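You operate a simulated robot arm through the tools that you are given. There is no shell and no other tool.

The job below is to be done with a simulated robot arm. You get a single attempt, and the scene is never put back.

## Task
Lift the folded frame onto the battens, scour the dried glue off the jig bed, then lay the frame back.
Fine: lay it square on the bed; put the yellow scouring pad back. What is to be rubbed or washed off counts as gone when no trace of it is left.

It is judged by the outcome, as a careful person would: the job done as asked, and still so three seconds after it is handed in. It fails if anything else is knocked over, pushed out of place, dropped, spilled or broken.

## Robot
A 6-joint arm with a two-finger parallel gripper, fixed in place. Base frame: the origin is at the foot of the arm, x ahead of it, y to its left, z up; the work surface is at about z = 1.009. Units: m, degrees, N and s.
With the tool pointing down near the work surface it reaches from about 0.32 to 0.84 m from the base axis. Its first joint turns from -115.0 to 115.0 degrees. Payload 3.43 kg.
The tool frame sits at the grasp point between the pads (the TCP): z along the fingers, y along the line on which they close. The tips reach 0.034 m beyond it. Largest opening 0.128 m; finger width 0.024, thickness 0.012; the body of the gripper, 0.048 by 0.13 m, starts 0.096 m behind the TCP.
Orientation is that of the tool frame in the base frame, as a unit quaternion [x, y, z, w]. With the fingers straight down and closing along the base's y, the tool's x points along the base's -x, its y along +y and its z along -z.

## Interface
- The arm moves only by the tool step_arm. Its argument "moves" is a list of rows, each an object of numbers (a shift or turn left out is 0, a gripper value left out holds the last): "dx", "dy", "dz": the shift along the base's x, y, z in mm; "wx", "wy", "wz": the turn, a rotation vector about the base's x, y, z in degrees; "hand": the closure in counts, from 0 (fully open) to 255 (shut). In form: [{"dx": .., "dy": .., "dz": .., "wx": .., "wy": .., "wz": .., "hand": ..}, ...]. A call has 1 to 20 rows; each row is the pose to reach, as a shift and turn from the pose commanded when the call began. Each row takes 0.2 s and may step no farther than 0.05 m and 8.6 degrees from the row before; otherwise, or with a gripper value out of range, the whole call is refused. Where a pose cannot be reached the arm comes as near as it can. A force on the tool above 40 N (or 10 N above the force at the start of the call, whichever is more), or a blocked arm, ends the call early, and 0.2 s more pass. Each finger travels about 0.108 m/s and halts on what it meets, pressing with about 26 N; the grip force reading is that of the motor and also rises with nothing between the fingers. The clock runs only during rows and for 0.2 s after the last one: add rows that repeat a pose to give the fingers time. The reply holds the time, the measured pose of the TCP, the force on the tool along the base axes, the opening and the grip force, in the units named above and with some noise, with the torque about the TCP (base axes, N m) and any sound that the robot's microphone picked up, and new pictures: "pictures" is both (left out), scene, wrist or none.
- Cameras (640 x 400 px; columns grow to the right, rows downward): "scene" is fixed at [0.2224, -0.5005, 1.7697]; the picture's right is [0.93, -0.38, 0.00], its down [-0.23, -0.57, -0.79] and it looks along [0.30, 0.73, -0.61] (base axes); focal length 354 px, centre (320, 200). "wrist" rides on the gripper at [0.076, -0.011, -0.16] in the tool frame; the picture's right is [0.15, 0.99, 0.00], its down [-0.88, 0.13, -0.46] and it looks along [-0.45, 0.07, 0.89] (tool axes); focal length 234 px, centre (320, 200). There is no depth. A picture from a camera that has moved, and an enlarged one, comes with that camera's place and axes in the base frame and with its lens.
- slide_trunk(by): slides the trunk up (or, below 0, down) by that many m; the arm rides with it, the base frame stays. It gives what a move gives, with no picture.
- enlarge(camera, box): a new picture of the part [left, top, right, bottom] of that camera's present view, enlarged. The clock stands still meanwhile.
- hand_in(): hands the job in; it is judged then, once.

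Nothing tells you positions but the pictures and the camera data. Unless the task says otherwise, let go and move clear before handing in.

The tools are called after "Call:" by a JSON object that holds its "api" and its "payload". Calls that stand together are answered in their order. step_arm: Moves the arm, as the interface text tells. Its arguments: {"type":"object","properties":{"moves":{"type":"array"},"pictures":{"type":"string","enum":["both","scene","wrist","none"]}},"required":["moves"]} The other tools are called the same way: slide_trunk (by) slides the trunk up or down; enlarge (camera, box) takes an enlarged picture of a part of a camera's view; hand_in () hands the job in.

At the start:

```text
t: 0.0
position: [0.3974, 0.4052, 1.2955]
orientation: [0.0, 1.0, 0.0, 0.0]
force: [0.1, 0.3, -0.3]
torque: [0.03, -0.01, 0.0]
opening: 0.1279
gripper_force: 0.0
trunk travel left (down, up): [-0.725, 0.065]
```

scene: 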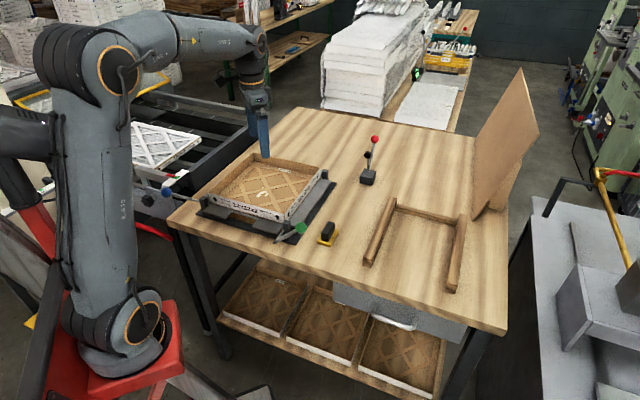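
wrist: 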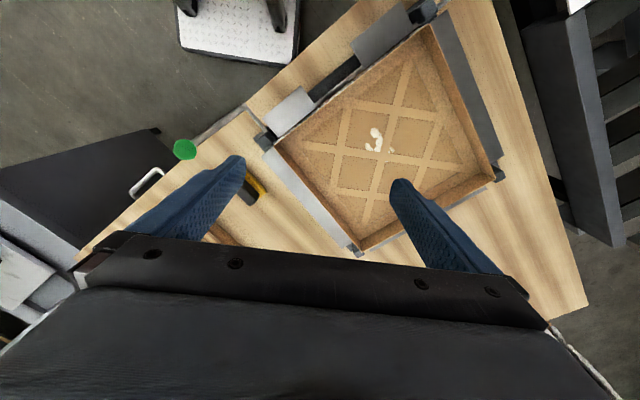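

I see a worktable with a jig holding a folded frame (a tray-like frame with lattice), toggle clamps with green and blue knobs, a yellow pad beside it, and two battens to the right. I'll look closer before moving.

Call:
{"api": "enlarge", "payload": {"camera": "scene", "box": [150, 130, 350, 255]}}

Call:
{"api": "enlarge", "payload": {"camera": "scene", "box": [300, 120, 520, 300]}}

Call:
{"api": "enlarge", "payload": {"camera": "wrist", "box": [160, 0, 540, 260]}}

```text
3.20 times, centred on (250, 192) of scene
camera zoom: at [0.2224, -0.5005, 1.7697], right [0.93, -0.38, 0.0], down [-0.23, -0.57, -0.79], along [0.3, 0.73, -0.61], focal length 1134 px, centre (544, 224)
```

zoom: 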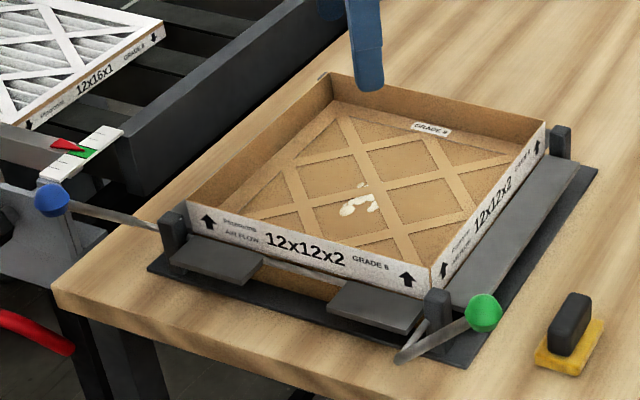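

```text
2.22 times, centred on (410, 210) of scene
camera zoom: at [0.2224, -0.5005, 1.7697], right [0.93, -0.38, 0.0], down [-0.23, -0.57, -0.79], along [0.3, 0.73, -0.61], focal length 787 px, centre (120, 178)
```

zoom: 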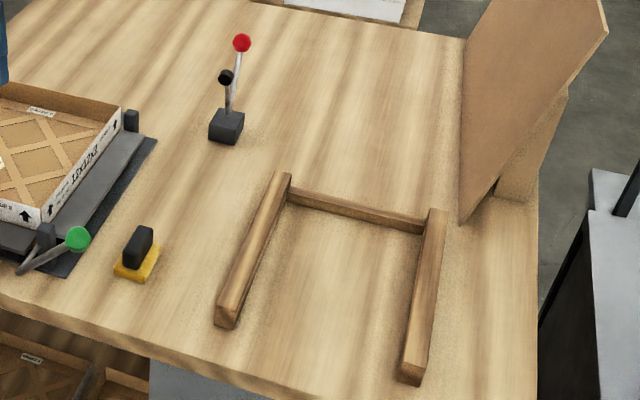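

```text
1.54 times, centred on (350, 130) of wrist
camera zoom: at [0.3208, 0.3936, 1.4571], right [-0.15, 0.99, 0.0], down [0.88, 0.13, 0.46], along [0.45, 0.07, -0.89], focal length 360 px, centre (274, 308)
```

zoom: 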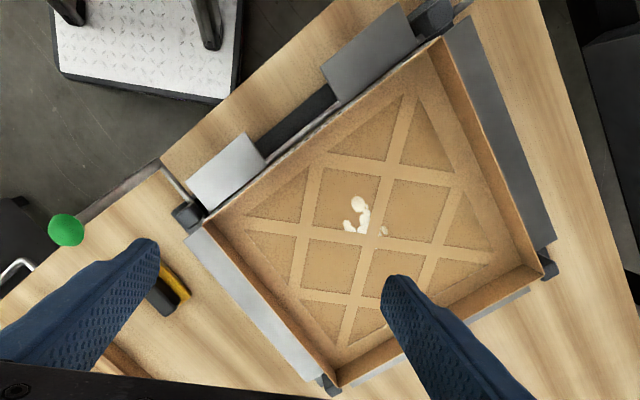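

The frame stands on the jig turned about 45° to the base axes, with clamp levers nearby that may matter. I'll zoom in on the details of those clamps, the glue and the pad.

Call:
{"api": "enlarge", "payload": {"camera": "wrist", "box": [230, 0, 470, 150]}}

Call:
{"api": "enlarge", "payload": {"camera": "wrist", "box": [330, 100, 450, 175]}}

Call:
{"api": "enlarge", "payload": {"camera": "scene", "box": [160, 170, 250, 226]}}

Call:
{"api": "enlarge", "payload": {"camera": "scene", "box": [240, 190, 350, 260]}}

```text
2.67 times, centred on (350, 75) of wrist
camera zoom: at [0.3208, 0.3936, 1.4571], right [-0.15, 0.99, 0.0], down [0.88, 0.13, 0.46], along [0.45, 0.07, -0.89], focal length 624 px, centre (240, 533)
```

zoom: 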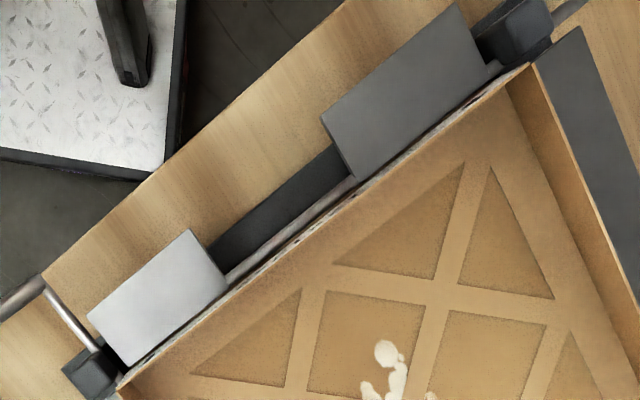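

```text
5.33 times, centred on (390, 138) of wrist
camera zoom: at [0.3208, 0.3936, 1.4571], right [-0.15, 0.99, 0.0], down [0.88, 0.13, 0.46], along [0.45, 0.07, -0.89], focal length 1249 px, centre (-53, 533)
```

zoom: 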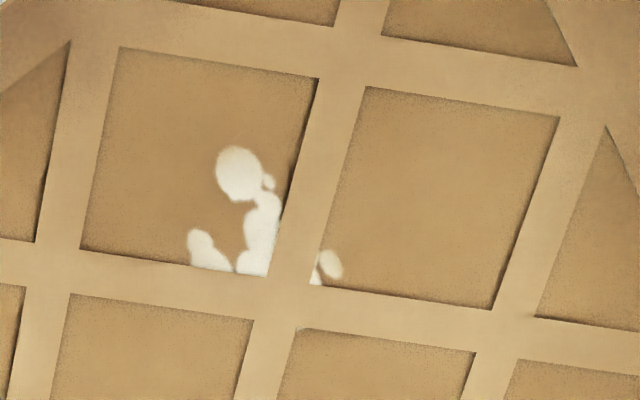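

```text
7.11 times, centred on (205, 198) of scene
camera zoom: at [0.2224, -0.5005, 1.7697], right [0.93, -0.38, 0.0], down [-0.23, -0.57, -0.79], along [0.3, 0.73, -0.61], focal length 2519 px, centre (1138, 214)
```

zoom: 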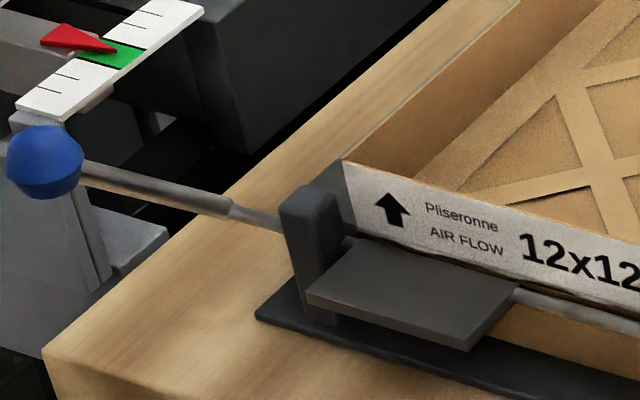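

```text
5.71 times, centred on (295, 225) of scene
camera zoom: at [0.2224, -0.5005, 1.7697], right [0.93, -0.38, 0.0], down [-0.23, -0.57, -0.79], along [0.3, 0.73, -0.61], focal length 2024 px, centre (463, 57)
```

zoom: 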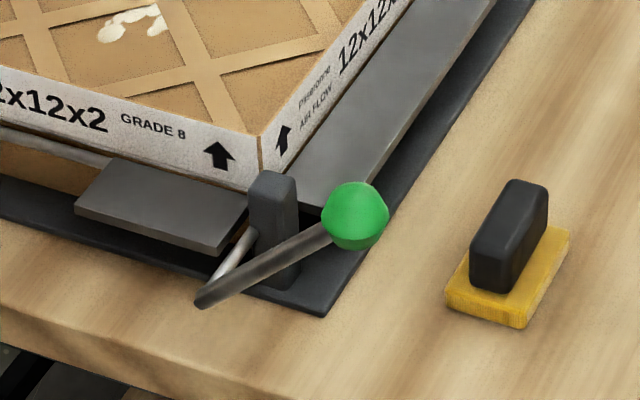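

The glue lies on the bed under the lattice (the lattice bars cover part of it). I'm taking measurements, so I'll zoom on the frame corners.

Call:
{"api": "enlarge", "payload": {"camera": "wrist", "box": [250, 100, 330, 150]}}

Call:
{"api": "enlarge", "payload": {"camera": "wrist", "box": [390, 0, 470, 50]}}

Call:
{"api": "enlarge", "payload": {"camera": "wrist", "box": [440, 140, 536, 200]}}

Call:
{"api": "enlarge", "payload": {"camera": "wrist", "box": [320, 205, 400, 255]}}

Call:
{"api": "enlarge", "payload": {"camera": "scene", "box": [290, 150, 354, 190]}}

Call:
{"api": "enlarge", "payload": {"camera": "scene", "box": [235, 140, 299, 180]}}

```text
8.00 times, centred on (290, 125) of wrist
camera zoom: at [0.3208, 0.3936, 1.4571], right [-0.15, 0.99, 0.0], down [0.88, 0.13, 0.46], along [0.45, 0.07, -0.89], focal length 1873 px, centre (560, 800)
```

zoom: 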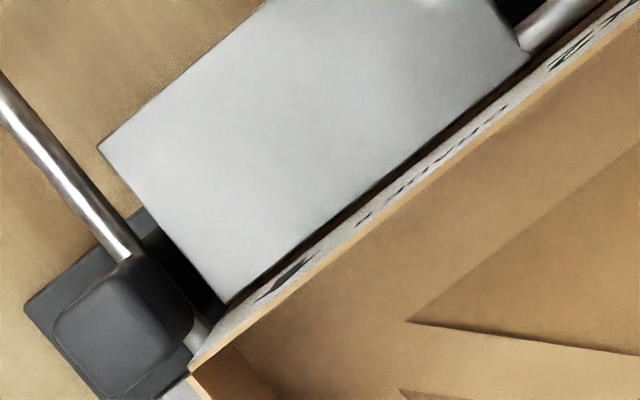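

```text
8.00 times, centred on (430, 25) of wrist
camera zoom: at [0.3208, 0.3936, 1.4571], right [-0.15, 0.99, 0.0], down [0.88, 0.13, 0.46], along [0.45, 0.07, -0.89], focal length 1873 px, centre (-560, 1600)
```

zoom: 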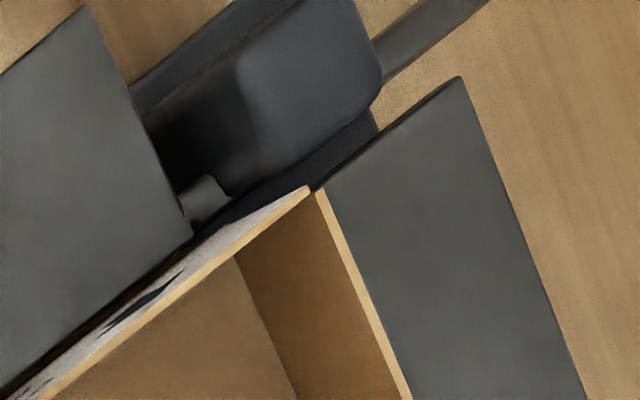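

```text
6.67 times, centred on (488, 170) of wrist
camera zoom: at [0.3208, 0.3936, 1.4571], right [-0.15, 0.99, 0.0], down [0.88, 0.13, 0.46], along [0.45, 0.07, -0.89], focal length 1561 px, centre (-800, 400)
```

zoom: 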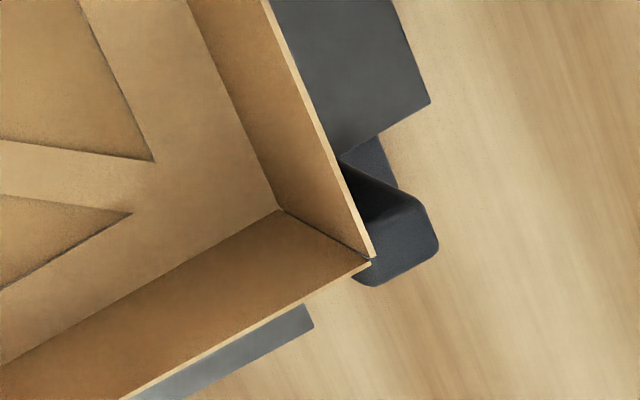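

```text
8.00 times, centred on (360, 230) of wrist
camera zoom: at [0.3208, 0.3936, 1.4571], right [-0.15, 0.99, 0.0], down [0.88, 0.13, 0.46], along [0.45, 0.07, -0.89], focal length 1873 px, centre (0, -40)
```

zoom: 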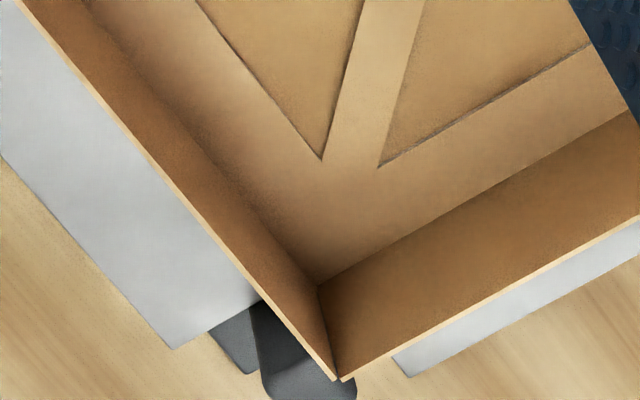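

```text
10.00 times, centred on (322, 170) of scene
camera zoom: at [0.2224, -0.5005, 1.7697], right [0.93, -0.38, 0.0], down [-0.23, -0.57, -0.79], along [0.3, 0.73, -0.61], focal length 3543 px, centre (300, 500)
```

zoom: 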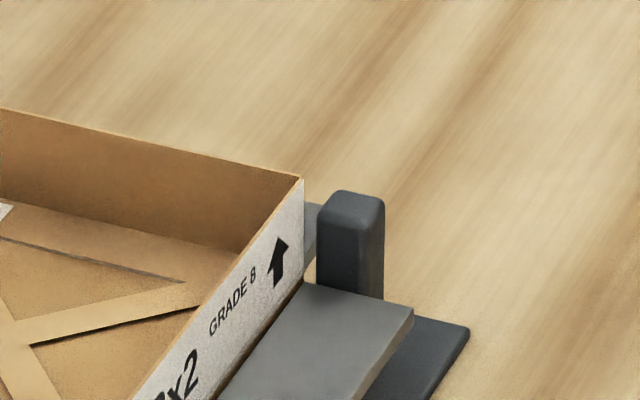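

```text
10.00 times, centred on (267, 160) of scene
camera zoom: at [0.2224, -0.5005, 1.7697], right [0.93, -0.38, 0.0], down [-0.23, -0.57, -0.79], along [0.3, 0.73, -0.61], focal length 3543 px, centre (850, 600)
```

zoom: 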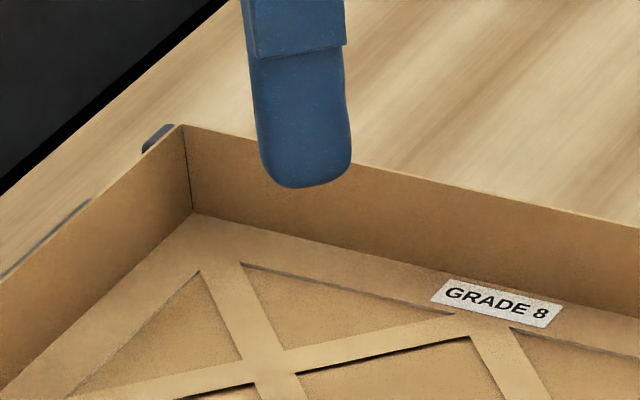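

I have the frame measured: about 0.288 m square, centre near (0.434, 0.533), walls at 45° to the base axes, rim at z≈1.057 and floor at ≈1.022. Next I'll raise the arm, turn it 45° and look at the battens and the pad from above.

Call:
{"api": "step_arm", "payload": {"moves": [{"dx": 10, "dy": -10, "dz": 25, "wz": 4}, {"dx": 30, "dy": -30, "dz": 50, "wz": 8}, {"dx": 55, "dy": -55, "dz": 75, "wz": 12}, {"dx": 80, "dy": -80, "dz": 90, "wz": 16}, {"dx": 105, "dy": -108, "dz": 100, "wz": 20}, {"dx": 130, "dy": -135, "dz": 105, "wz": 24}, {"dx": 155, "dy": -165, "dz": 105, "wz": 28}, {"dx": 180, "dy": -195, "dz": 105, "wz": 32}, {"dx": 205, "dy": -225, "dz": 105, "wz": 36}, {"dx": 235, "dy": -255, "dz": 105, "wz": 40}, {"dx": 265, "dy": -285, "dz": 105, "wz": 44}, {"dx": 283, "dy": -305, "dz": 105, "wz": 45}, {"dx": 283, "dy": -305, "dz": 105, "wz": 45}]}}

```text
t: 2.8
position: [0.6803, 0.0994, 1.4025]
orientation: [-0.383, 0.924, 0.001, -0.001]
force: [0.1, -0.1, 0.2]
torque: [0.0, 0.01, 0.0]
opening: 0.1282
gripper_force: 0.0
trunk travel left (down, up): [-0.725, 0.065]
camera wrist: at [0.6348, 0.0381, 1.564], right [-0.8, 0.6, 0.0], down [0.53, 0.72, 0.46], along [0.27, 0.37, -0.89], focal length 234 px, centre (320, 200)
```

scene: 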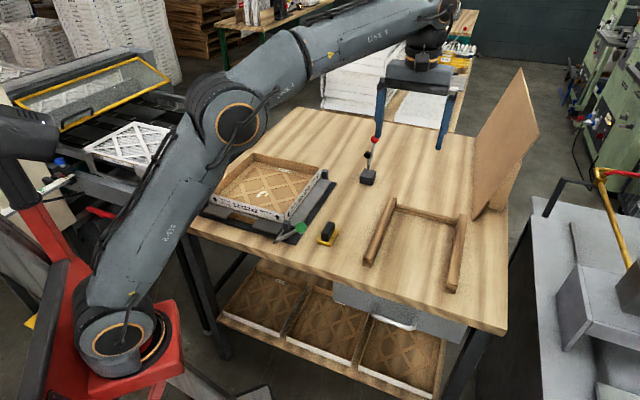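
wrist: 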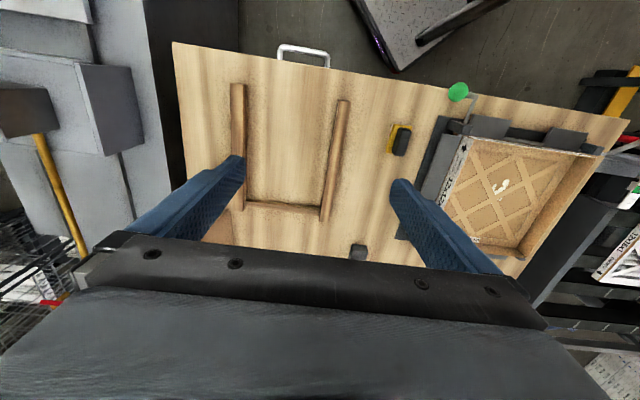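

From above I can see two battens with a cross rail at the far end, and the pad between battens and jig. I'm zooming in to measure them.

Call:
{"api": "enlarge", "payload": {"camera": "wrist", "box": [200, 70, 370, 240]}}

Call:
{"api": "enlarge", "payload": {"camera": "wrist", "box": [360, 110, 440, 160]}}

Call:
{"api": "enlarge", "payload": {"camera": "wrist", "box": [420, 80, 612, 270]}}

Call:
{"api": "enlarge", "payload": {"camera": "scene", "box": [350, 190, 480, 300]}}

```text
2.35 times, centred on (285, 155) of wrist
camera zoom: at [0.6348, 0.0381, 1.564], right [-0.8, 0.6, 0.0], down [0.53, 0.72, 0.46], along [0.27, 0.37, -0.89], focal length 551 px, centre (402, 306)
```

zoom: 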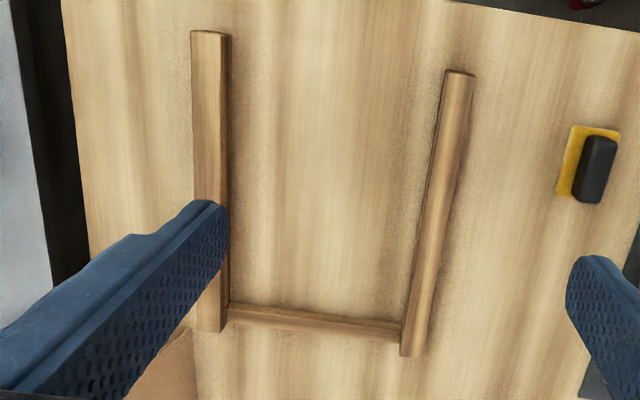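

```text
8.00 times, centred on (400, 135) of wrist
camera zoom: at [0.6348, 0.0381, 1.564], right [-0.8, 0.6, 0.0], down [0.53, 0.72, 0.46], along [0.27, 0.37, -0.89], focal length 1873 px, centre (-320, 720)
```

zoom: 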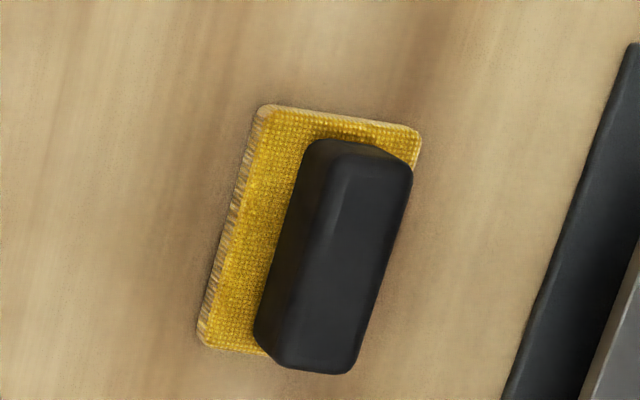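

```text
2.11 times, centred on (516, 175) of wrist
camera zoom: at [0.6348, 0.0381, 1.564], right [-0.8, 0.6, 0.0], down [0.53, 0.72, 0.46], along [0.27, 0.37, -0.89], focal length 493 px, centre (-93, 253)
```

zoom: 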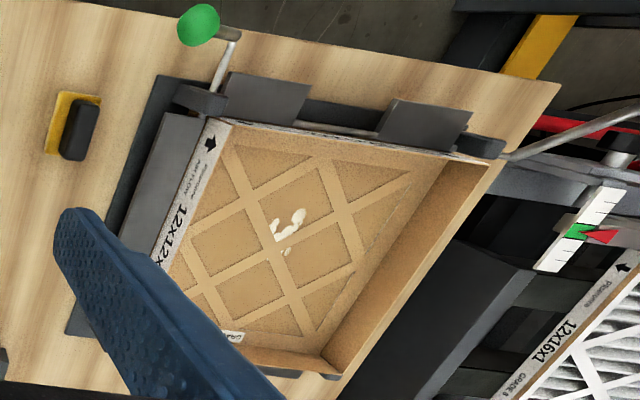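

```text
3.64 times, centred on (415, 245) of scene
camera zoom: at [0.2224, -0.5005, 1.7697], right [0.93, -0.38, 0.0], down [-0.23, -0.57, -0.79], along [0.3, 0.73, -0.61], focal length 1288 px, centre (-26, 36)
```

zoom: 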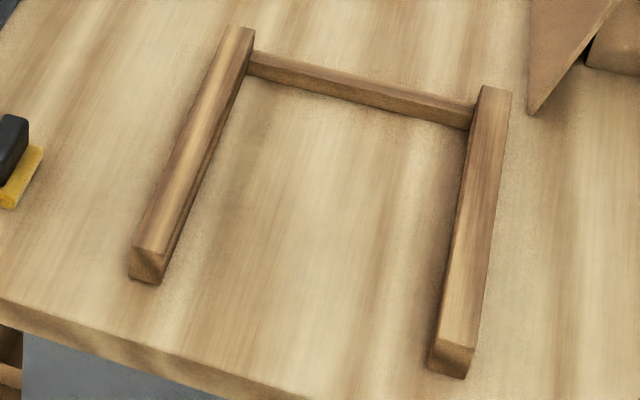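

The battens sit about 0.22 m apart (v-centre line near (0.795, 0.13) in x,y), tops at z≈1.04, and the pad is near (0.54, 0.216). I'll pinch the frame's far-left wall at its middle, so I'm going above it now to check alignment.

Call:
{"api": "step_arm", "payload": {"moves": [{"dx": -23, "dy": 36, "dz": -5}, {"dx": -46, "dy": 72, "dz": -10}, {"dx": -70, "dy": 107, "dz": -15}, {"dx": -93, "dy": 143, "dz": -20}, {"dx": -116, "dy": 179, "dz": -30}, {"dx": -139, "dy": 214, "dz": -40}, {"dx": -162, "dy": 250, "dz": -50}, {"dx": -186, "dy": 286, "dz": -60}, {"dx": -209, "dy": 322, "dz": -75}, {"dx": -232, "dy": 357, "dz": -90}, {"dx": -255, "dy": 393, "dz": -105}, {"dx": -278, "dy": 429, "dz": -120}, {"dx": -302, "dy": 465, "dz": -135}, {"dx": -325, "dy": 500, "dz": -150}, {"dx": -348, "dy": 536, "dz": -165}, {"dx": -348, "dy": 536, "dz": -192, "hand": 120}, {"dx": -348, "dy": 536, "dz": -222, "hand": 120}, {"dx": -348, "dy": 536, "dz": -252, "hand": 120}, {"dx": -348, "dy": 536, "dz": -252, "hand": 120}]}}

```text
t: 6.8
position: [0.3333, 0.6372, 1.148]
orientation: [-0.383, 0.924, 0.001, -0.001]
force: [0.2, 0.1, -0.5]
torque: [-0.02, 0.02, 0.01]
opening: 0.0677
gripper_force: 0.0
trunk travel left (down, up): [-0.725, 0.065]
camera wrist: at [0.2866, 0.5754, 1.3094], right [-0.8, 0.6, 0.0], down [0.53, 0.71, 0.46], along [0.27, 0.37, -0.89], focal length 234 px, centre (320, 200)
```

scene: 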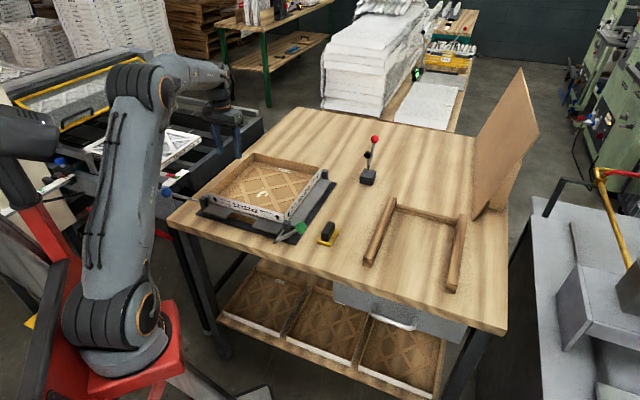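
wrist: 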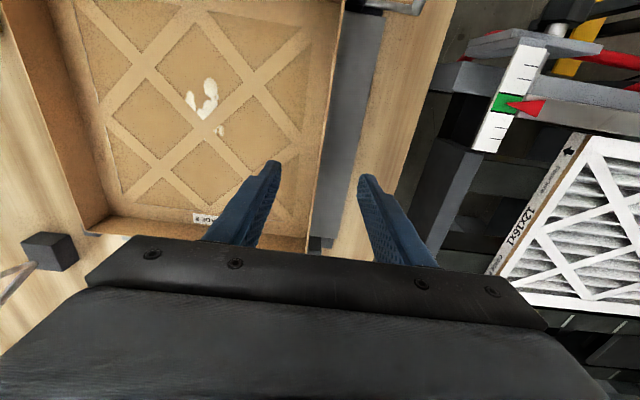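

The fingers straddle the left wall from above; checking exact alignment.

Call:
{"api": "enlarge", "payload": {"camera": "wrist", "box": [240, 100, 400, 250]}}

Call:
{"api": "enlarge", "payload": {"camera": "scene", "box": [190, 80, 290, 200]}}

```text
2.67 times, centred on (320, 175) of wrist
camera zoom: at [0.2866, 0.5754, 1.3094], right [-0.8, 0.6, 0.0], down [0.53, 0.71, 0.46], along [0.27, 0.37, -0.89], focal length 624 px, centre (320, 267)
```

zoom: 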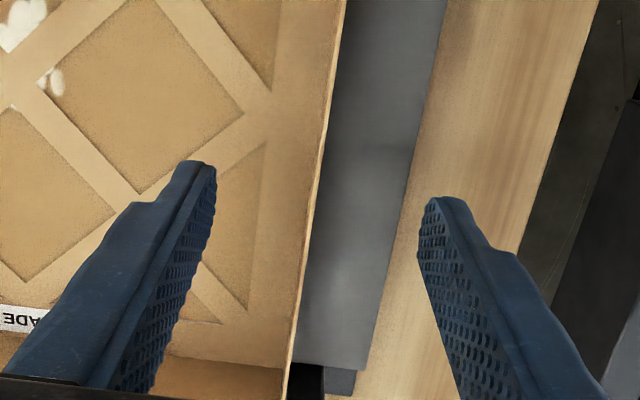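

```text
3.33 times, centred on (240, 140) of scene
camera zoom: at [0.2224, -0.5005, 1.7697], right [0.93, -0.38, 0.0], down [-0.23, -0.57, -0.79], along [0.3, 0.73, -0.61], focal length 1181 px, centre (587, 400)
```

zoom: 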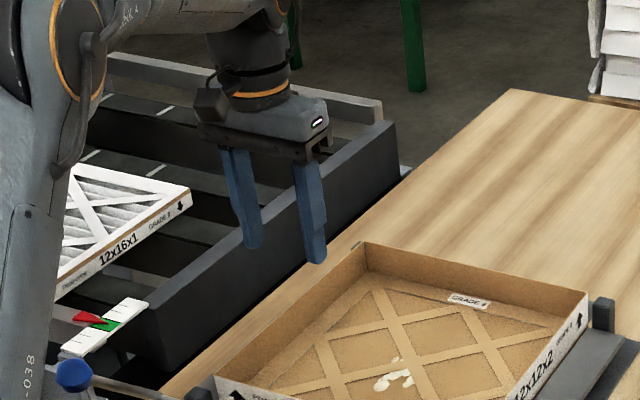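

The wall lies about 1.5 mm outward of the gripper centre; I'll correct for that and lower so that the tips end a few mm above the frame's floor.

Call:
{"api": "step_arm", "payload": {"moves": [{"dx": -3, "dy": -1, "dz": -30}, {"dx": -3, "dy": -1, "dz": -55}, {"dx": -3, "dy": -1, "dz": -70}, {"dx": -3, "dy": -1, "dz": -80}, {"dx": -3, "dy": -1, "dz": -85}, {"dx": -3, "dy": -1, "dz": -85}]}}

Call:
{"api": "enlarge", "payload": {"camera": "wrist", "box": [240, 100, 400, 250]}}

Call:
{"api": "enlarge", "payload": {"camera": "scene", "box": [190, 120, 290, 200]}}

```text
t: 8.2
position: [0.3292, 0.635, 1.0623]
orientation: [-0.382, 0.924, 0.0, 0.0]
force: [1.0, 0.0, 0.0]
torque: [0.02, 0.02, -0.01]
opening: 0.0676
gripper_force: 0.1
trunk travel left (down, up): [-0.725, 0.065]
camera wrist: at [0.283, 0.5733, 1.2245], right [-0.8, 0.6, 0.0], down [0.53, 0.71, 0.46], along [0.27, 0.37, -0.89], focal length 234 px, centre (320, 200)
```

scene: 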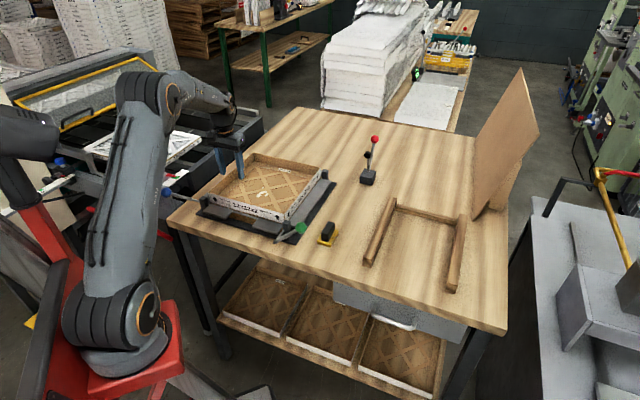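
wrist: 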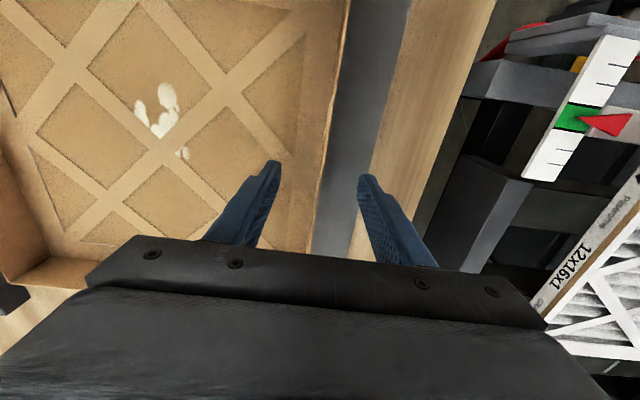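

```text
2.67 times, centred on (320, 175) of wrist
camera zoom: at [0.283, 0.5733, 1.2245], right [-0.8, 0.6, 0.0], down [0.53, 0.71, 0.46], along [0.27, 0.37, -0.89], focal length 624 px, centre (320, 267)
```

zoom: 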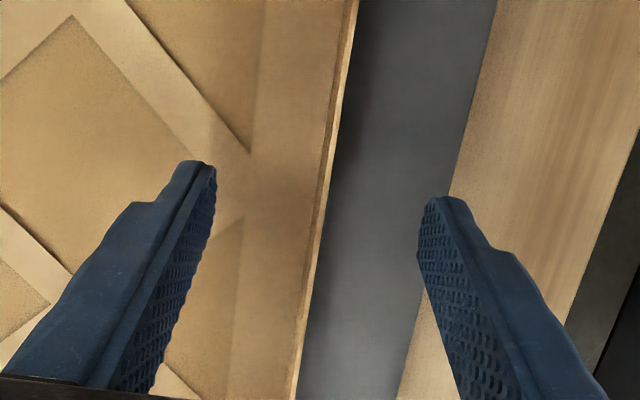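

```text
5.00 times, centred on (240, 160) of scene
camera zoom: at [0.2224, -0.5005, 1.7697], right [0.93, -0.38, 0.0], down [-0.23, -0.57, -0.79], along [0.3, 0.73, -0.61], focal length 1771 px, centre (720, 400)
```

zoom: 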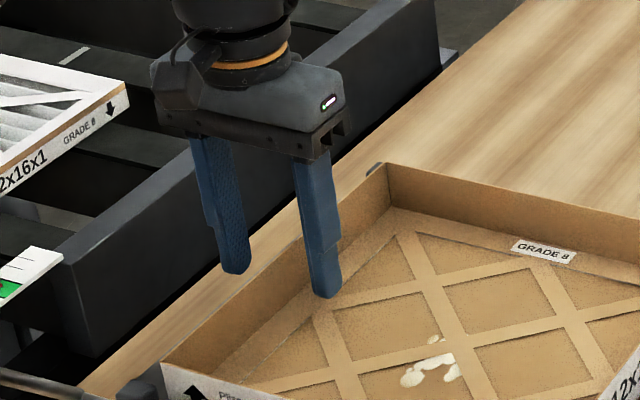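

The wall is centred between the fingers, so I'll close on it.

Call:
{"api": "step_arm", "payload": {"moves": [{"hand": 180}, {"hand": 220}, {"hand": 255}, {"hand": 255}, {"hand": 255}, {"hand": 255}]}}

Call:
{"api": "enlarge", "payload": {"camera": "wrist", "box": [240, 100, 400, 250]}}

```text
t: 9.6
position: [0.3291, 0.6345, 1.0625]
orientation: [-0.383, 0.924, -0.001, 0.0]
force: [0.1, 0.4, -0.3]
torque: [0.01, -0.01, -0.04]
opening: 0.002
gripper_force: 25.9
trunk travel left (down, up): [-0.725, 0.065]
camera wrist: at [0.283, 0.5733, 1.2246], right [-0.8, 0.6, 0.0], down [0.53, 0.72, 0.46], along [0.27, 0.37, -0.89], focal length 234 px, centre (320, 200)
```

scene: 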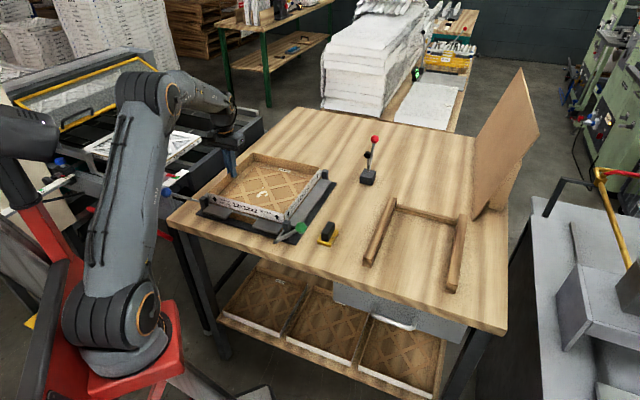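
wrist: 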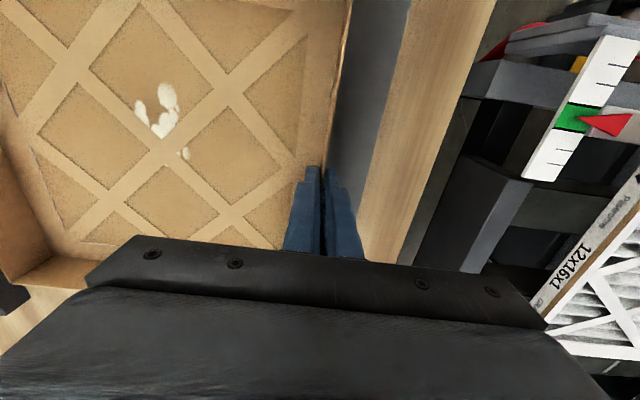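

```text
2.67 times, centred on (320, 175) of wrist
camera zoom: at [0.283, 0.5733, 1.2246], right [-0.8, 0.6, 0.0], down [0.53, 0.72, 0.46], along [0.27, 0.37, -0.89], focal length 624 px, centre (320, 267)
```

zoom: 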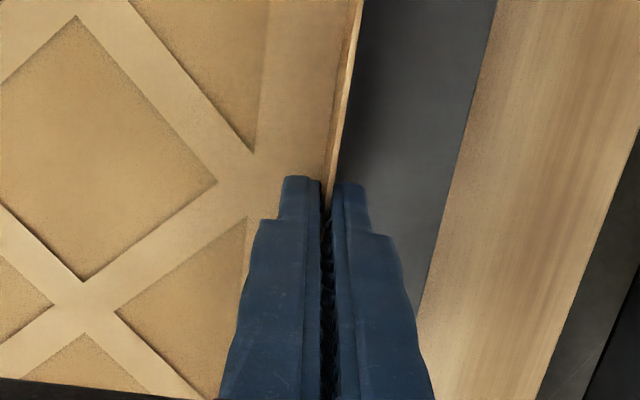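

The wall is gripped (the frame shifted about 1 mm outward, which I'll undo when laying it back). I'll lift it slowly, straight up.

Call:
{"api": "step_arm", "payload": {"moves": [{"dz": 5}, {"dz": 10}, {"dz": 20}, {"dz": 30}, {"dz": 30}]}}

Call:
{"api": "enlarge", "payload": {"camera": "scene", "box": [150, 110, 350, 255]}}

```text
t: 10.8
position: [0.33, 0.6343, 1.0947]
orientation: [-0.383, 0.924, 0.0, 0.0]
force: [-0.7, -0.4, -0.2]
torque: [0.01, 0.03, 0.03]
opening: 0.0018
gripper_force: 26.5
trunk travel left (down, up): [-0.725, 0.065]
camera wrist: at [0.2832, 0.5735, 1.2558], right [-0.8, 0.6, 0.0], down [0.53, 0.71, 0.46], along [0.27, 0.37, -0.89], focal length 234 px, centre (320, 200)
```

scene: 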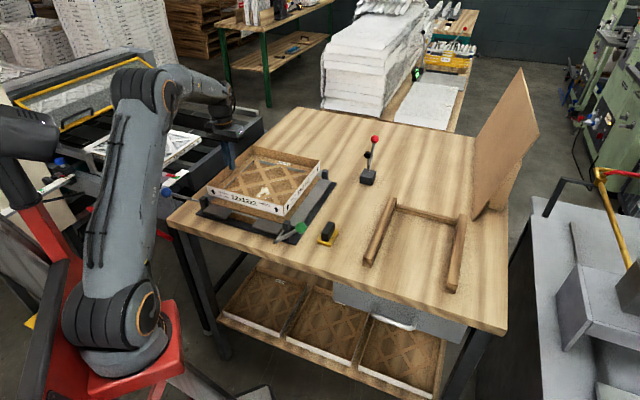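
wrist: 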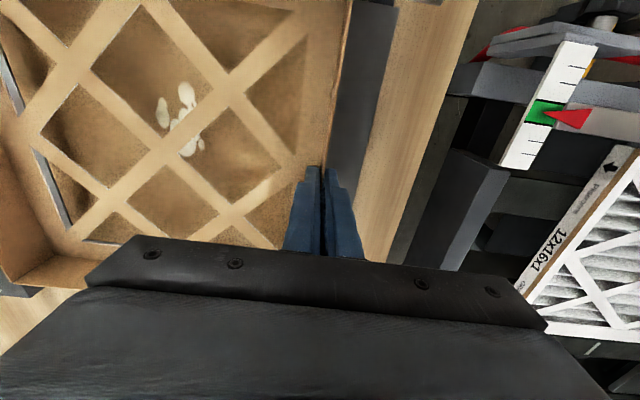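

```text
2.76 times, centred on (250, 182) of scene
camera zoom: at [0.2224, -0.5005, 1.7697], right [0.93, -0.38, 0.0], down [-0.23, -0.57, -0.79], along [0.3, 0.73, -0.61], focal length 977 px, centre (513, 248)
```

zoom: 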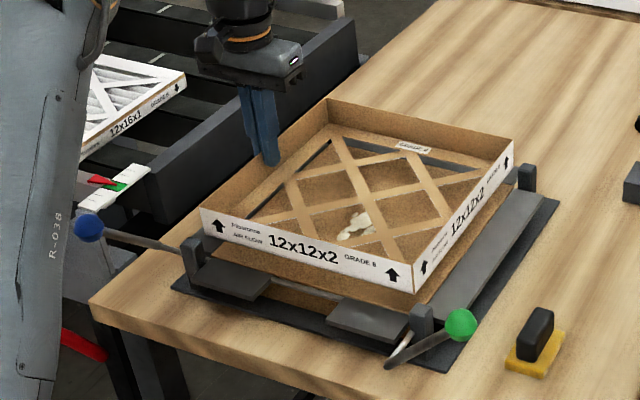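

The frame is light and hangs level. I'll raise it clear, draw it back a bit from the red-knob lever and carry it over the battens.

Call:
{"api": "step_arm", "payload": {"moves": [{"dz": 33}, {"dz": 66}, {"dx": -20, "dy": -20, "dz": 66}, {"dx": -40, "dy": -40, "dz": 66}, {"dx": -12, "dy": -70, "dz": 66}, {"dx": 17, "dy": -100, "dz": 66}, {"dx": 46, "dy": -130, "dz": 66}, {"dx": 75, "dy": -160, "dz": 66}, {"dx": 104, "dy": -190, "dz": 66}, {"dx": 133, "dy": -220, "dz": 66}, {"dx": 162, "dy": -250, "dz": 66}, {"dx": 191, "dy": -280, "dz": 66}, {"dx": 220, "dy": -310, "dz": 66}, {"dx": 249, "dy": -340, "dz": 66}, {"dx": 278, "dy": -371, "dz": 66}, {"dx": 308, "dy": -402, "dz": 66}, {"dx": 330, "dy": -425, "dz": 66}, {"dx": 339, "dy": -434, "dz": 66}, {"dx": 339, "dy": -434, "dz": 66}]}}

Call:
{"api": "enlarge", "payload": {"camera": "scene", "box": [330, 140, 530, 300]}}

Call:
{"api": "enlarge", "payload": {"camera": "scene", "box": [180, 130, 345, 250]}}

```text
t: 14.8
position: [0.669, 0.1992, 1.1589]
orientation: [-0.383, 0.924, 0.0, -0.001]
force: [-0.4, 0.7, -0.6]
torque: [0.03, 0.06, -0.01]
opening: 0.002
gripper_force: 25.3
trunk travel left (down, up): [-0.725, 0.065]
camera wrist: at [0.6227, 0.1387, 1.3196], right [-0.8, 0.6, 0.0], down [0.53, 0.72, 0.46], along [0.27, 0.37, -0.89], focal length 234 px, centre (320, 200)
```

scene: 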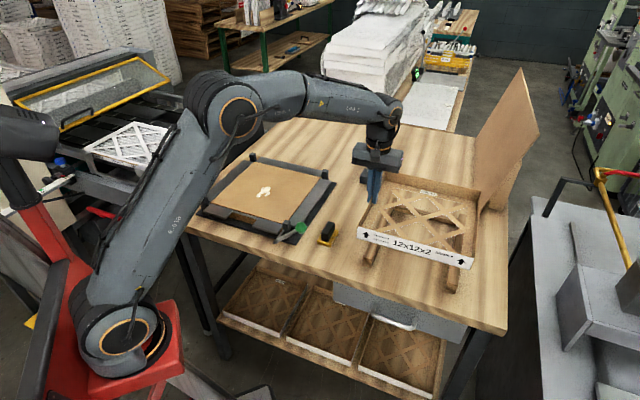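
wrist: 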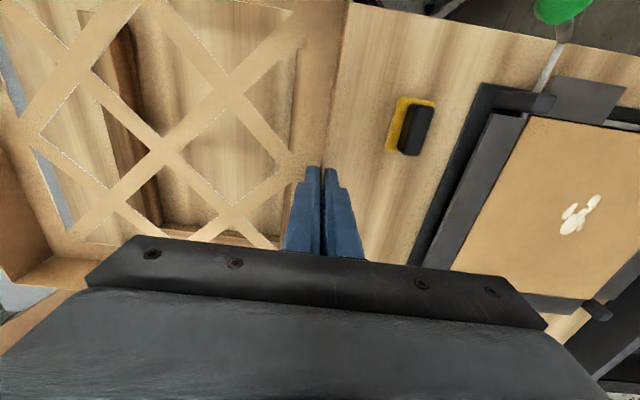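

```text
2.50 times, centred on (430, 220) of scene
camera zoom: at [0.2224, -0.5005, 1.7697], right [0.93, -0.38, 0.0], down [-0.23, -0.57, -0.79], along [0.3, 0.73, -0.61], focal length 886 px, centre (45, 150)
```

zoom: 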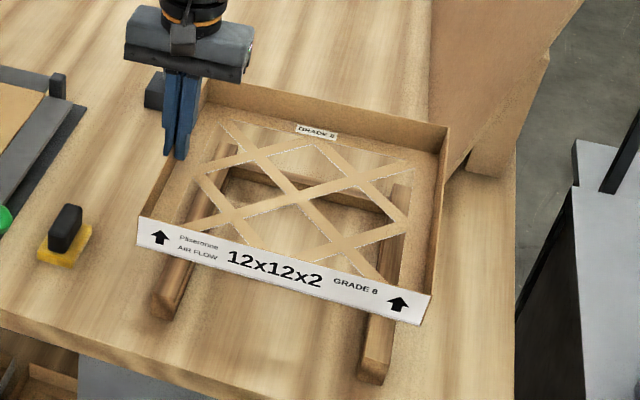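

```text
3.33 times, centred on (262, 190) of scene
camera zoom: at [0.2224, -0.5005, 1.7697], right [0.93, -0.38, 0.0], down [-0.23, -0.57, -0.79], along [0.3, 0.73, -0.61], focal length 1181 px, centre (512, 233)
```

zoom: 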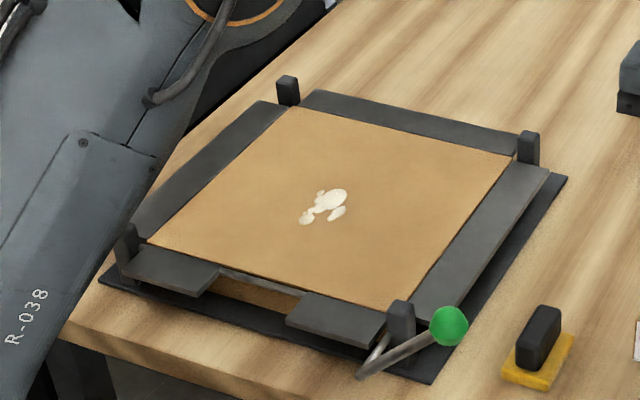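

The frame is over the battens and the bed is exposed with its glue patch. I'll lower carefully until contact shows.

Call:
{"api": "step_arm", "payload": {"moves": [{"dz": -25}, {"dz": -45}, {"dz": -60}, {"dz": -68}, {"dz": -68}]}}

Call:
{"api": "enlarge", "payload": {"camera": "scene", "box": [330, 170, 490, 300]}}

```text
t: 16.0
position: [0.6709, 0.2025, 1.0918]
orientation: [-0.382, 0.924, 0.0, 0.0]
force: [-0.8, 0.0, -0.3]
torque: [0.07, -0.01, 0.03]
opening: 0.0019
gripper_force: 25.8
trunk travel left (down, up): [-0.725, 0.065]
camera wrist: at [0.6231, 0.1403, 1.2528], right [-0.8, 0.6, 0.0], down [0.53, 0.72, 0.46], along [0.27, 0.37, -0.89], focal length 234 px, centre (320, 200)
```

scene: 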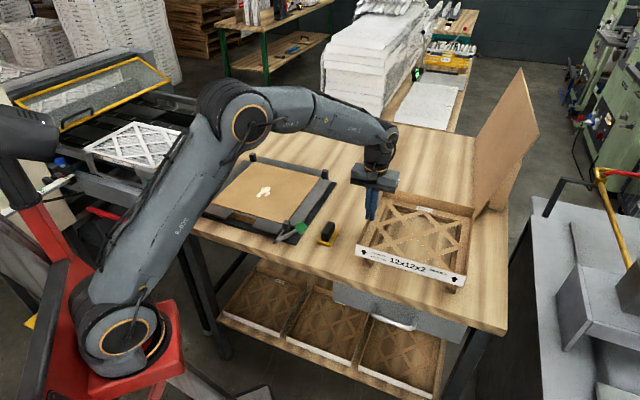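
wrist: 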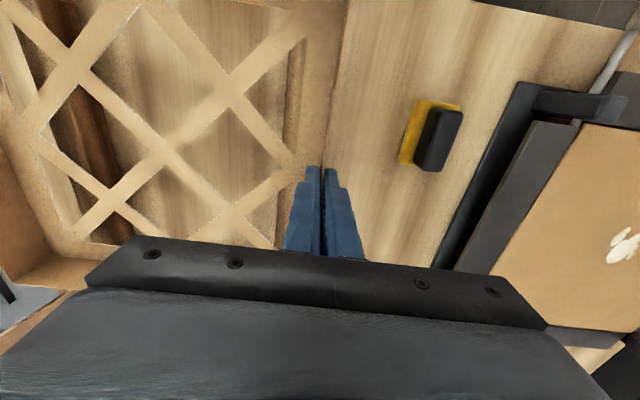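

```text
3.08 times, centred on (410, 235) of scene
camera zoom: at [0.2224, -0.5005, 1.7697], right [0.93, -0.38, 0.0], down [-0.23, -0.57, -0.79], along [0.3, 0.73, -0.61], focal length 1090 px, centre (43, 92)
```

zoom: 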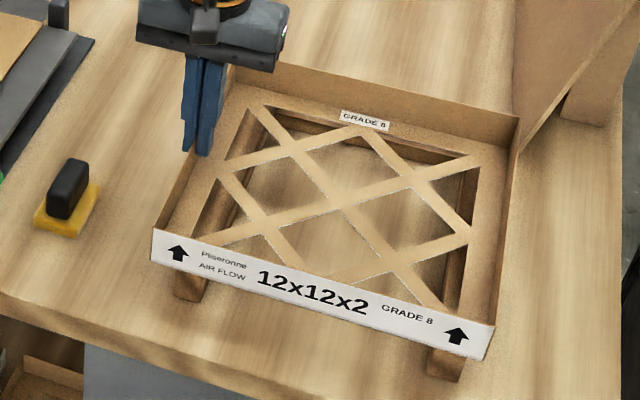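

Still about 1 cm above by my estimate; lowering in small steps and watching the force.

Call:
{"api": "step_arm", "payload": {"moves": [{"dz": -2}, {"dz": -4}, {"dz": -5}, {"dz": -5}], "pictures": "none"}}

Call:
{"api": "enlarge", "payload": {"camera": "scene", "box": [350, 235, 480, 300]}}

Call:
{"api": "step_arm", "payload": {"moves": [{"dz": -1}, {"dz": -2}, {"dz": -2}], "pictures": "none"}}

Call:
{"api": "enlarge", "payload": {"camera": "scene", "box": [350, 235, 480, 300]}}

```text
t: 17.0
position: [0.668, 0.2015, 1.0861]
orientation: [-0.382, 0.924, 0.0, 0.0]
force: [0.1, -0.5, 0.5]
torque: [0.0, 0.05, -0.01]
opening: 0.0019
gripper_force: 25.8
trunk travel left (down, up): [-0.725, 0.065]
```

```text
4.92 times, centred on (415, 268) of scene
camera zoom: at [0.2224, -0.5005, 1.7697], right [0.93, -0.38, 0.0], down [-0.23, -0.57, -0.79], along [0.3, 0.73, -0.61], focal length 1744 px, centre (-148, -132)
```

zoom: 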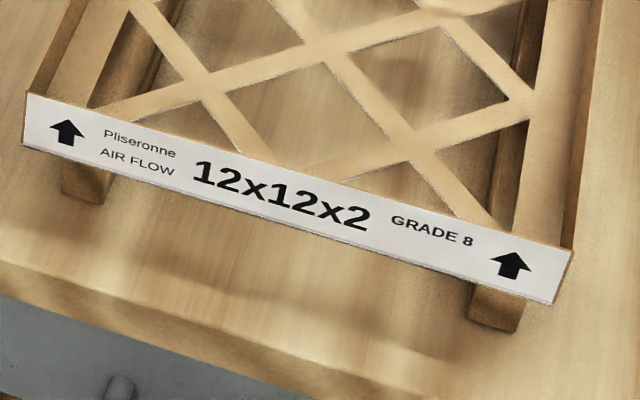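

```text
t: 17.8
position: [0.6681, 0.2001, 1.0842]
orientation: [-0.383, 0.924, 0.0, 0.0]
force: [-0.1, 0.0, -0.5]
torque: [0.04, 0.04, -0.02]
opening: 0.0018
gripper_force: 25.6
trunk travel left (down, up): [-0.725, 0.065]
```

```text
4.92 times, centred on (415, 268) of scene
camera zoom: at [0.2224, -0.5005, 1.7697], right [0.93, -0.38, 0.0], down [-0.23, -0.57, -0.79], along [0.3, 0.73, -0.61], focal length 1744 px, centre (-148, -132)
```

zoom: 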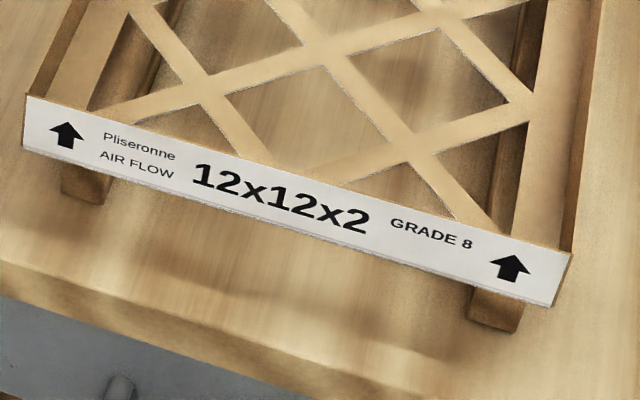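

No contact yet; continuing in 1–2 mm steps.

Call:
{"api": "step_arm", "payload": {"moves": [{"dz": -1}, {"dz": -2}, {"dz": -2}], "pictures": "none"}}

Call:
{"api": "step_arm", "payload": {"moves": [{"dz": -1}, {"dz": -2}, {"dz": -2}], "pictures": "none"}}

Call:
{"api": "enlarge", "payload": {"camera": "scene", "box": [350, 235, 480, 300]}}

```text
t: 18.6
position: [0.6685, 0.202, 1.0834]
orientation: [-0.383, 0.924, -0.001, 0.0]
force: [0.0, 0.1, -0.2]
torque: [0.01, 0.04, -0.02]
opening: 0.0019
gripper_force: 26.4
trunk travel left (down, up): [-0.725, 0.065]
```

```text
t: 19.4
position: [0.668, 0.2007, 1.0799]
orientation: [-0.383, 0.924, -0.001, 0.0]
force: [0.5, 0.6, 0.2]
torque: [0.03, 0.01, 0.02]
opening: 0.002
gripper_force: 26.4
trunk travel left (down, up): [-0.725, 0.065]
```

```text
4.92 times, centred on (415, 268) of scene
camera zoom: at [0.2224, -0.5005, 1.7697], right [0.93, -0.38, 0.0], down [-0.23, -0.57, -0.79], along [0.3, 0.73, -0.61], focal length 1744 px, centre (-148, -132)
```

zoom: 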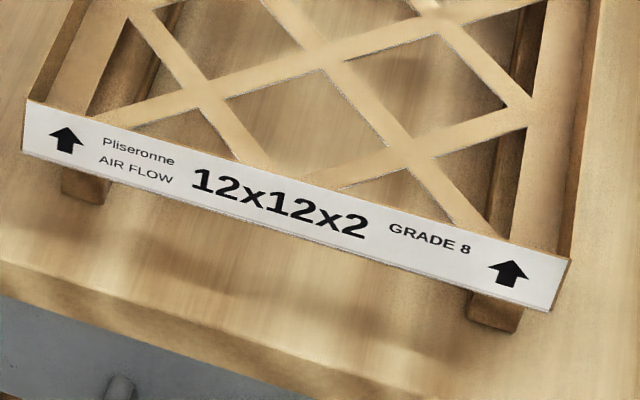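

Still free; continuing down.

Call:
{"api": "step_arm", "payload": {"moves": [{"dz": -1}, {"dz": -2}, {"dz": -2}], "pictures": "none"}}

Call:
{"api": "step_arm", "payload": {"moves": [{"dz": -1}, {"dz": -2}, {"dz": -2}], "pictures": "none"}}

Call:
{"api": "enlarge", "payload": {"camera": "scene", "box": [350, 235, 480, 300]}}

Call:
{"api": "enlarge", "payload": {"camera": "wrist", "box": [0, 0, 360, 250]}}

```text
t: 20.2
position: [0.6679, 0.2005, 1.0786]
orientation: [-0.382, 0.924, 0.0, 0.0]
force: [0.4, -0.3, 0.0]
torque: [0.03, 0.05, 0.02]
opening: 0.002
gripper_force: 25.6
trunk travel left (down, up): [-0.725, 0.065]
```

```text
t: 21.0
position: [0.6692, 0.1996, 1.077]
orientation: [-0.383, 0.924, 0.0, 0.0]
force: [0.2, -0.4, -0.7]
torque: [0.06, 0.06, -0.01]
opening: 0.0019
gripper_force: 25.9
trunk travel left (down, up): [-0.725, 0.065]
```

```text
4.92 times, centred on (415, 268) of scene
camera zoom: at [0.2224, -0.5005, 1.7697], right [0.93, -0.38, 0.0], down [-0.23, -0.57, -0.79], along [0.3, 0.73, -0.61], focal length 1744 px, centre (-148, -132)
```

zoom: 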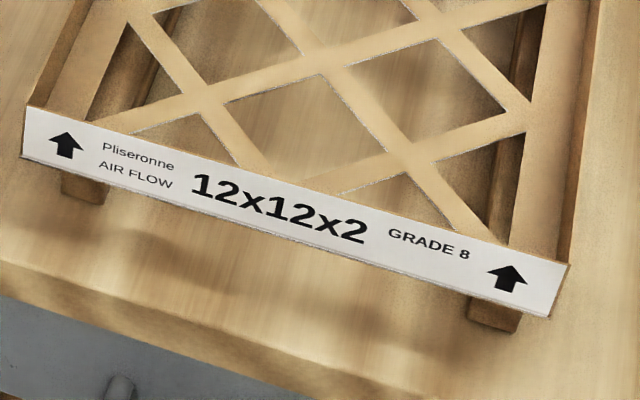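

```text
1.60 times, centred on (180, 125) of wrist
camera zoom: at [0.6218, 0.1389, 1.2386], right [-0.8, 0.6, 0.0], down [0.53, 0.71, 0.46], along [0.27, 0.37, -0.89], focal length 375 px, centre (544, 320)
```

zoom: 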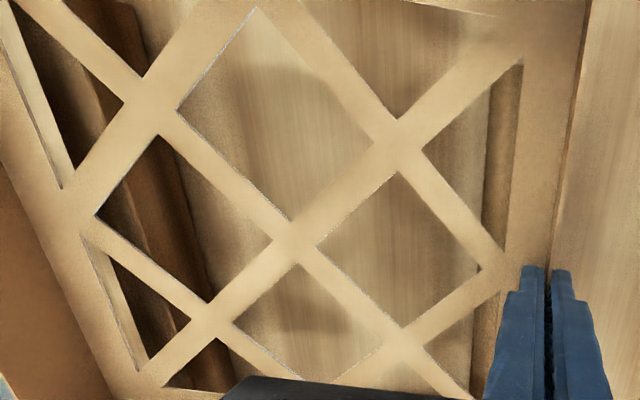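

Continuing downward in small steps.

Call:
{"api": "step_arm", "payload": {"moves": [{"dz": -1}, {"dz": -2}, {"dz": -2}], "pictures": "none"}}

Call:
{"api": "step_arm", "payload": {"moves": [{"dz": -1}, {"dz": -2}, {"dz": -2}], "pictures": "none"}}

Call:
{"api": "enlarge", "payload": {"camera": "scene", "box": [350, 235, 480, 300]}}

```text
t: 21.8
position: [0.6684, 0.2021, 1.0744]
orientation: [-0.383, 0.924, 0.0, 0.0]
force: [0.4, 0.2, -0.2]
torque: [0.05, 0.04, -0.04]
opening: 0.0017
gripper_force: 25.8
trunk travel left (down, up): [-0.725, 0.065]
```

```text
t: 22.6
position: [0.6689, 0.2015, 1.0722]
orientation: [-0.383, 0.924, 0.0, 0.001]
force: [-0.3, -0.6, 0.0]
torque: [0.04, 0.05, 0.01]
opening: 0.0018
gripper_force: 26.2
trunk travel left (down, up): [-0.725, 0.065]
```

```text
4.92 times, centred on (415, 268) of scene
camera zoom: at [0.2224, -0.5005, 1.7697], right [0.93, -0.38, 0.0], down [-0.23, -0.57, -0.79], along [0.3, 0.73, -0.61], focal length 1744 px, centre (-148, -132)
```

zoom: 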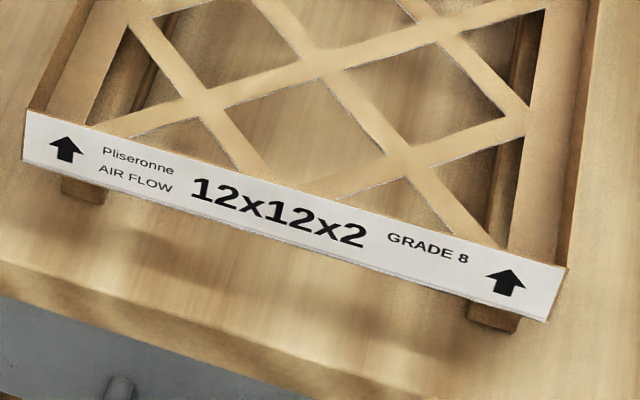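

Still moving freely; more small steps.

Call:
{"api": "step_arm", "payload": {"moves": [{"dz": -1}, {"dz": -2}, {"dz": -2}], "pictures": "none"}}

Call:
{"api": "step_arm", "payload": {"moves": [{"dz": -1}, {"dz": -2}, {"dz": -2}], "pictures": "none"}}

Call:
{"api": "enlarge", "payload": {"camera": "scene", "box": [350, 235, 480, 300]}}

Call:
{"api": "enlarge", "payload": {"camera": "wrist", "box": [0, 0, 360, 250]}}

```text
t: 23.4
position: [0.6689, 0.2013, 1.0705]
orientation: [-0.383, 0.924, 0.0, 0.001]
force: [0.2, 0.1, 0.1]
torque: [0.04, 0.02, -0.01]
opening: 0.0018
gripper_force: 25.9
trunk travel left (down, up): [-0.725, 0.065]
```

```text
t: 24.2
position: [0.6692, 0.2017, 1.0696]
orientation: [-0.383, 0.924, -0.001, 0.0]
force: [-0.3, -0.2, -0.2]
torque: [0.01, 0.02, -0.01]
opening: 0.0016
gripper_force: 25.7
trunk travel left (down, up): [-0.725, 0.065]
```

```text
4.92 times, centred on (415, 268) of scene
camera zoom: at [0.2224, -0.5005, 1.7697], right [0.93, -0.38, 0.0], down [-0.23, -0.57, -0.79], along [0.3, 0.73, -0.61], focal length 1744 px, centre (-148, -132)
```

zoom: 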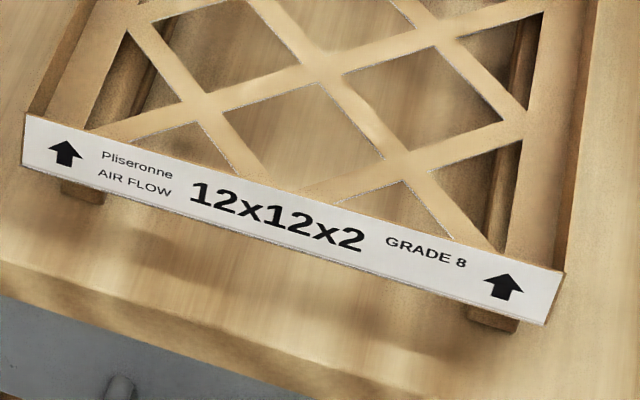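

```text
1.60 times, centred on (180, 125) of wrist
camera zoom: at [0.6227, 0.14, 1.2302], right [-0.8, 0.6, 0.0], down [0.53, 0.72, 0.46], along [0.27, 0.37, -0.89], focal length 375 px, centre (544, 320)
```

zoom: 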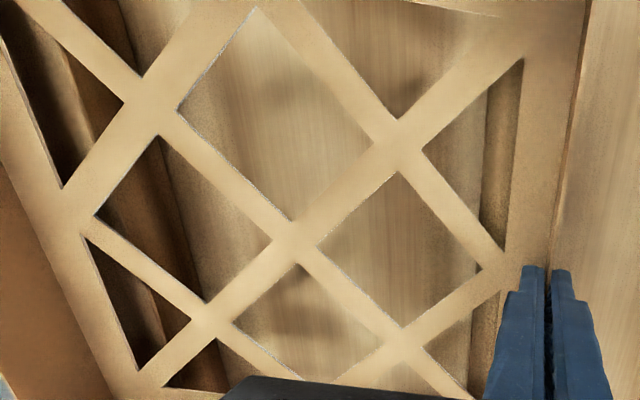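

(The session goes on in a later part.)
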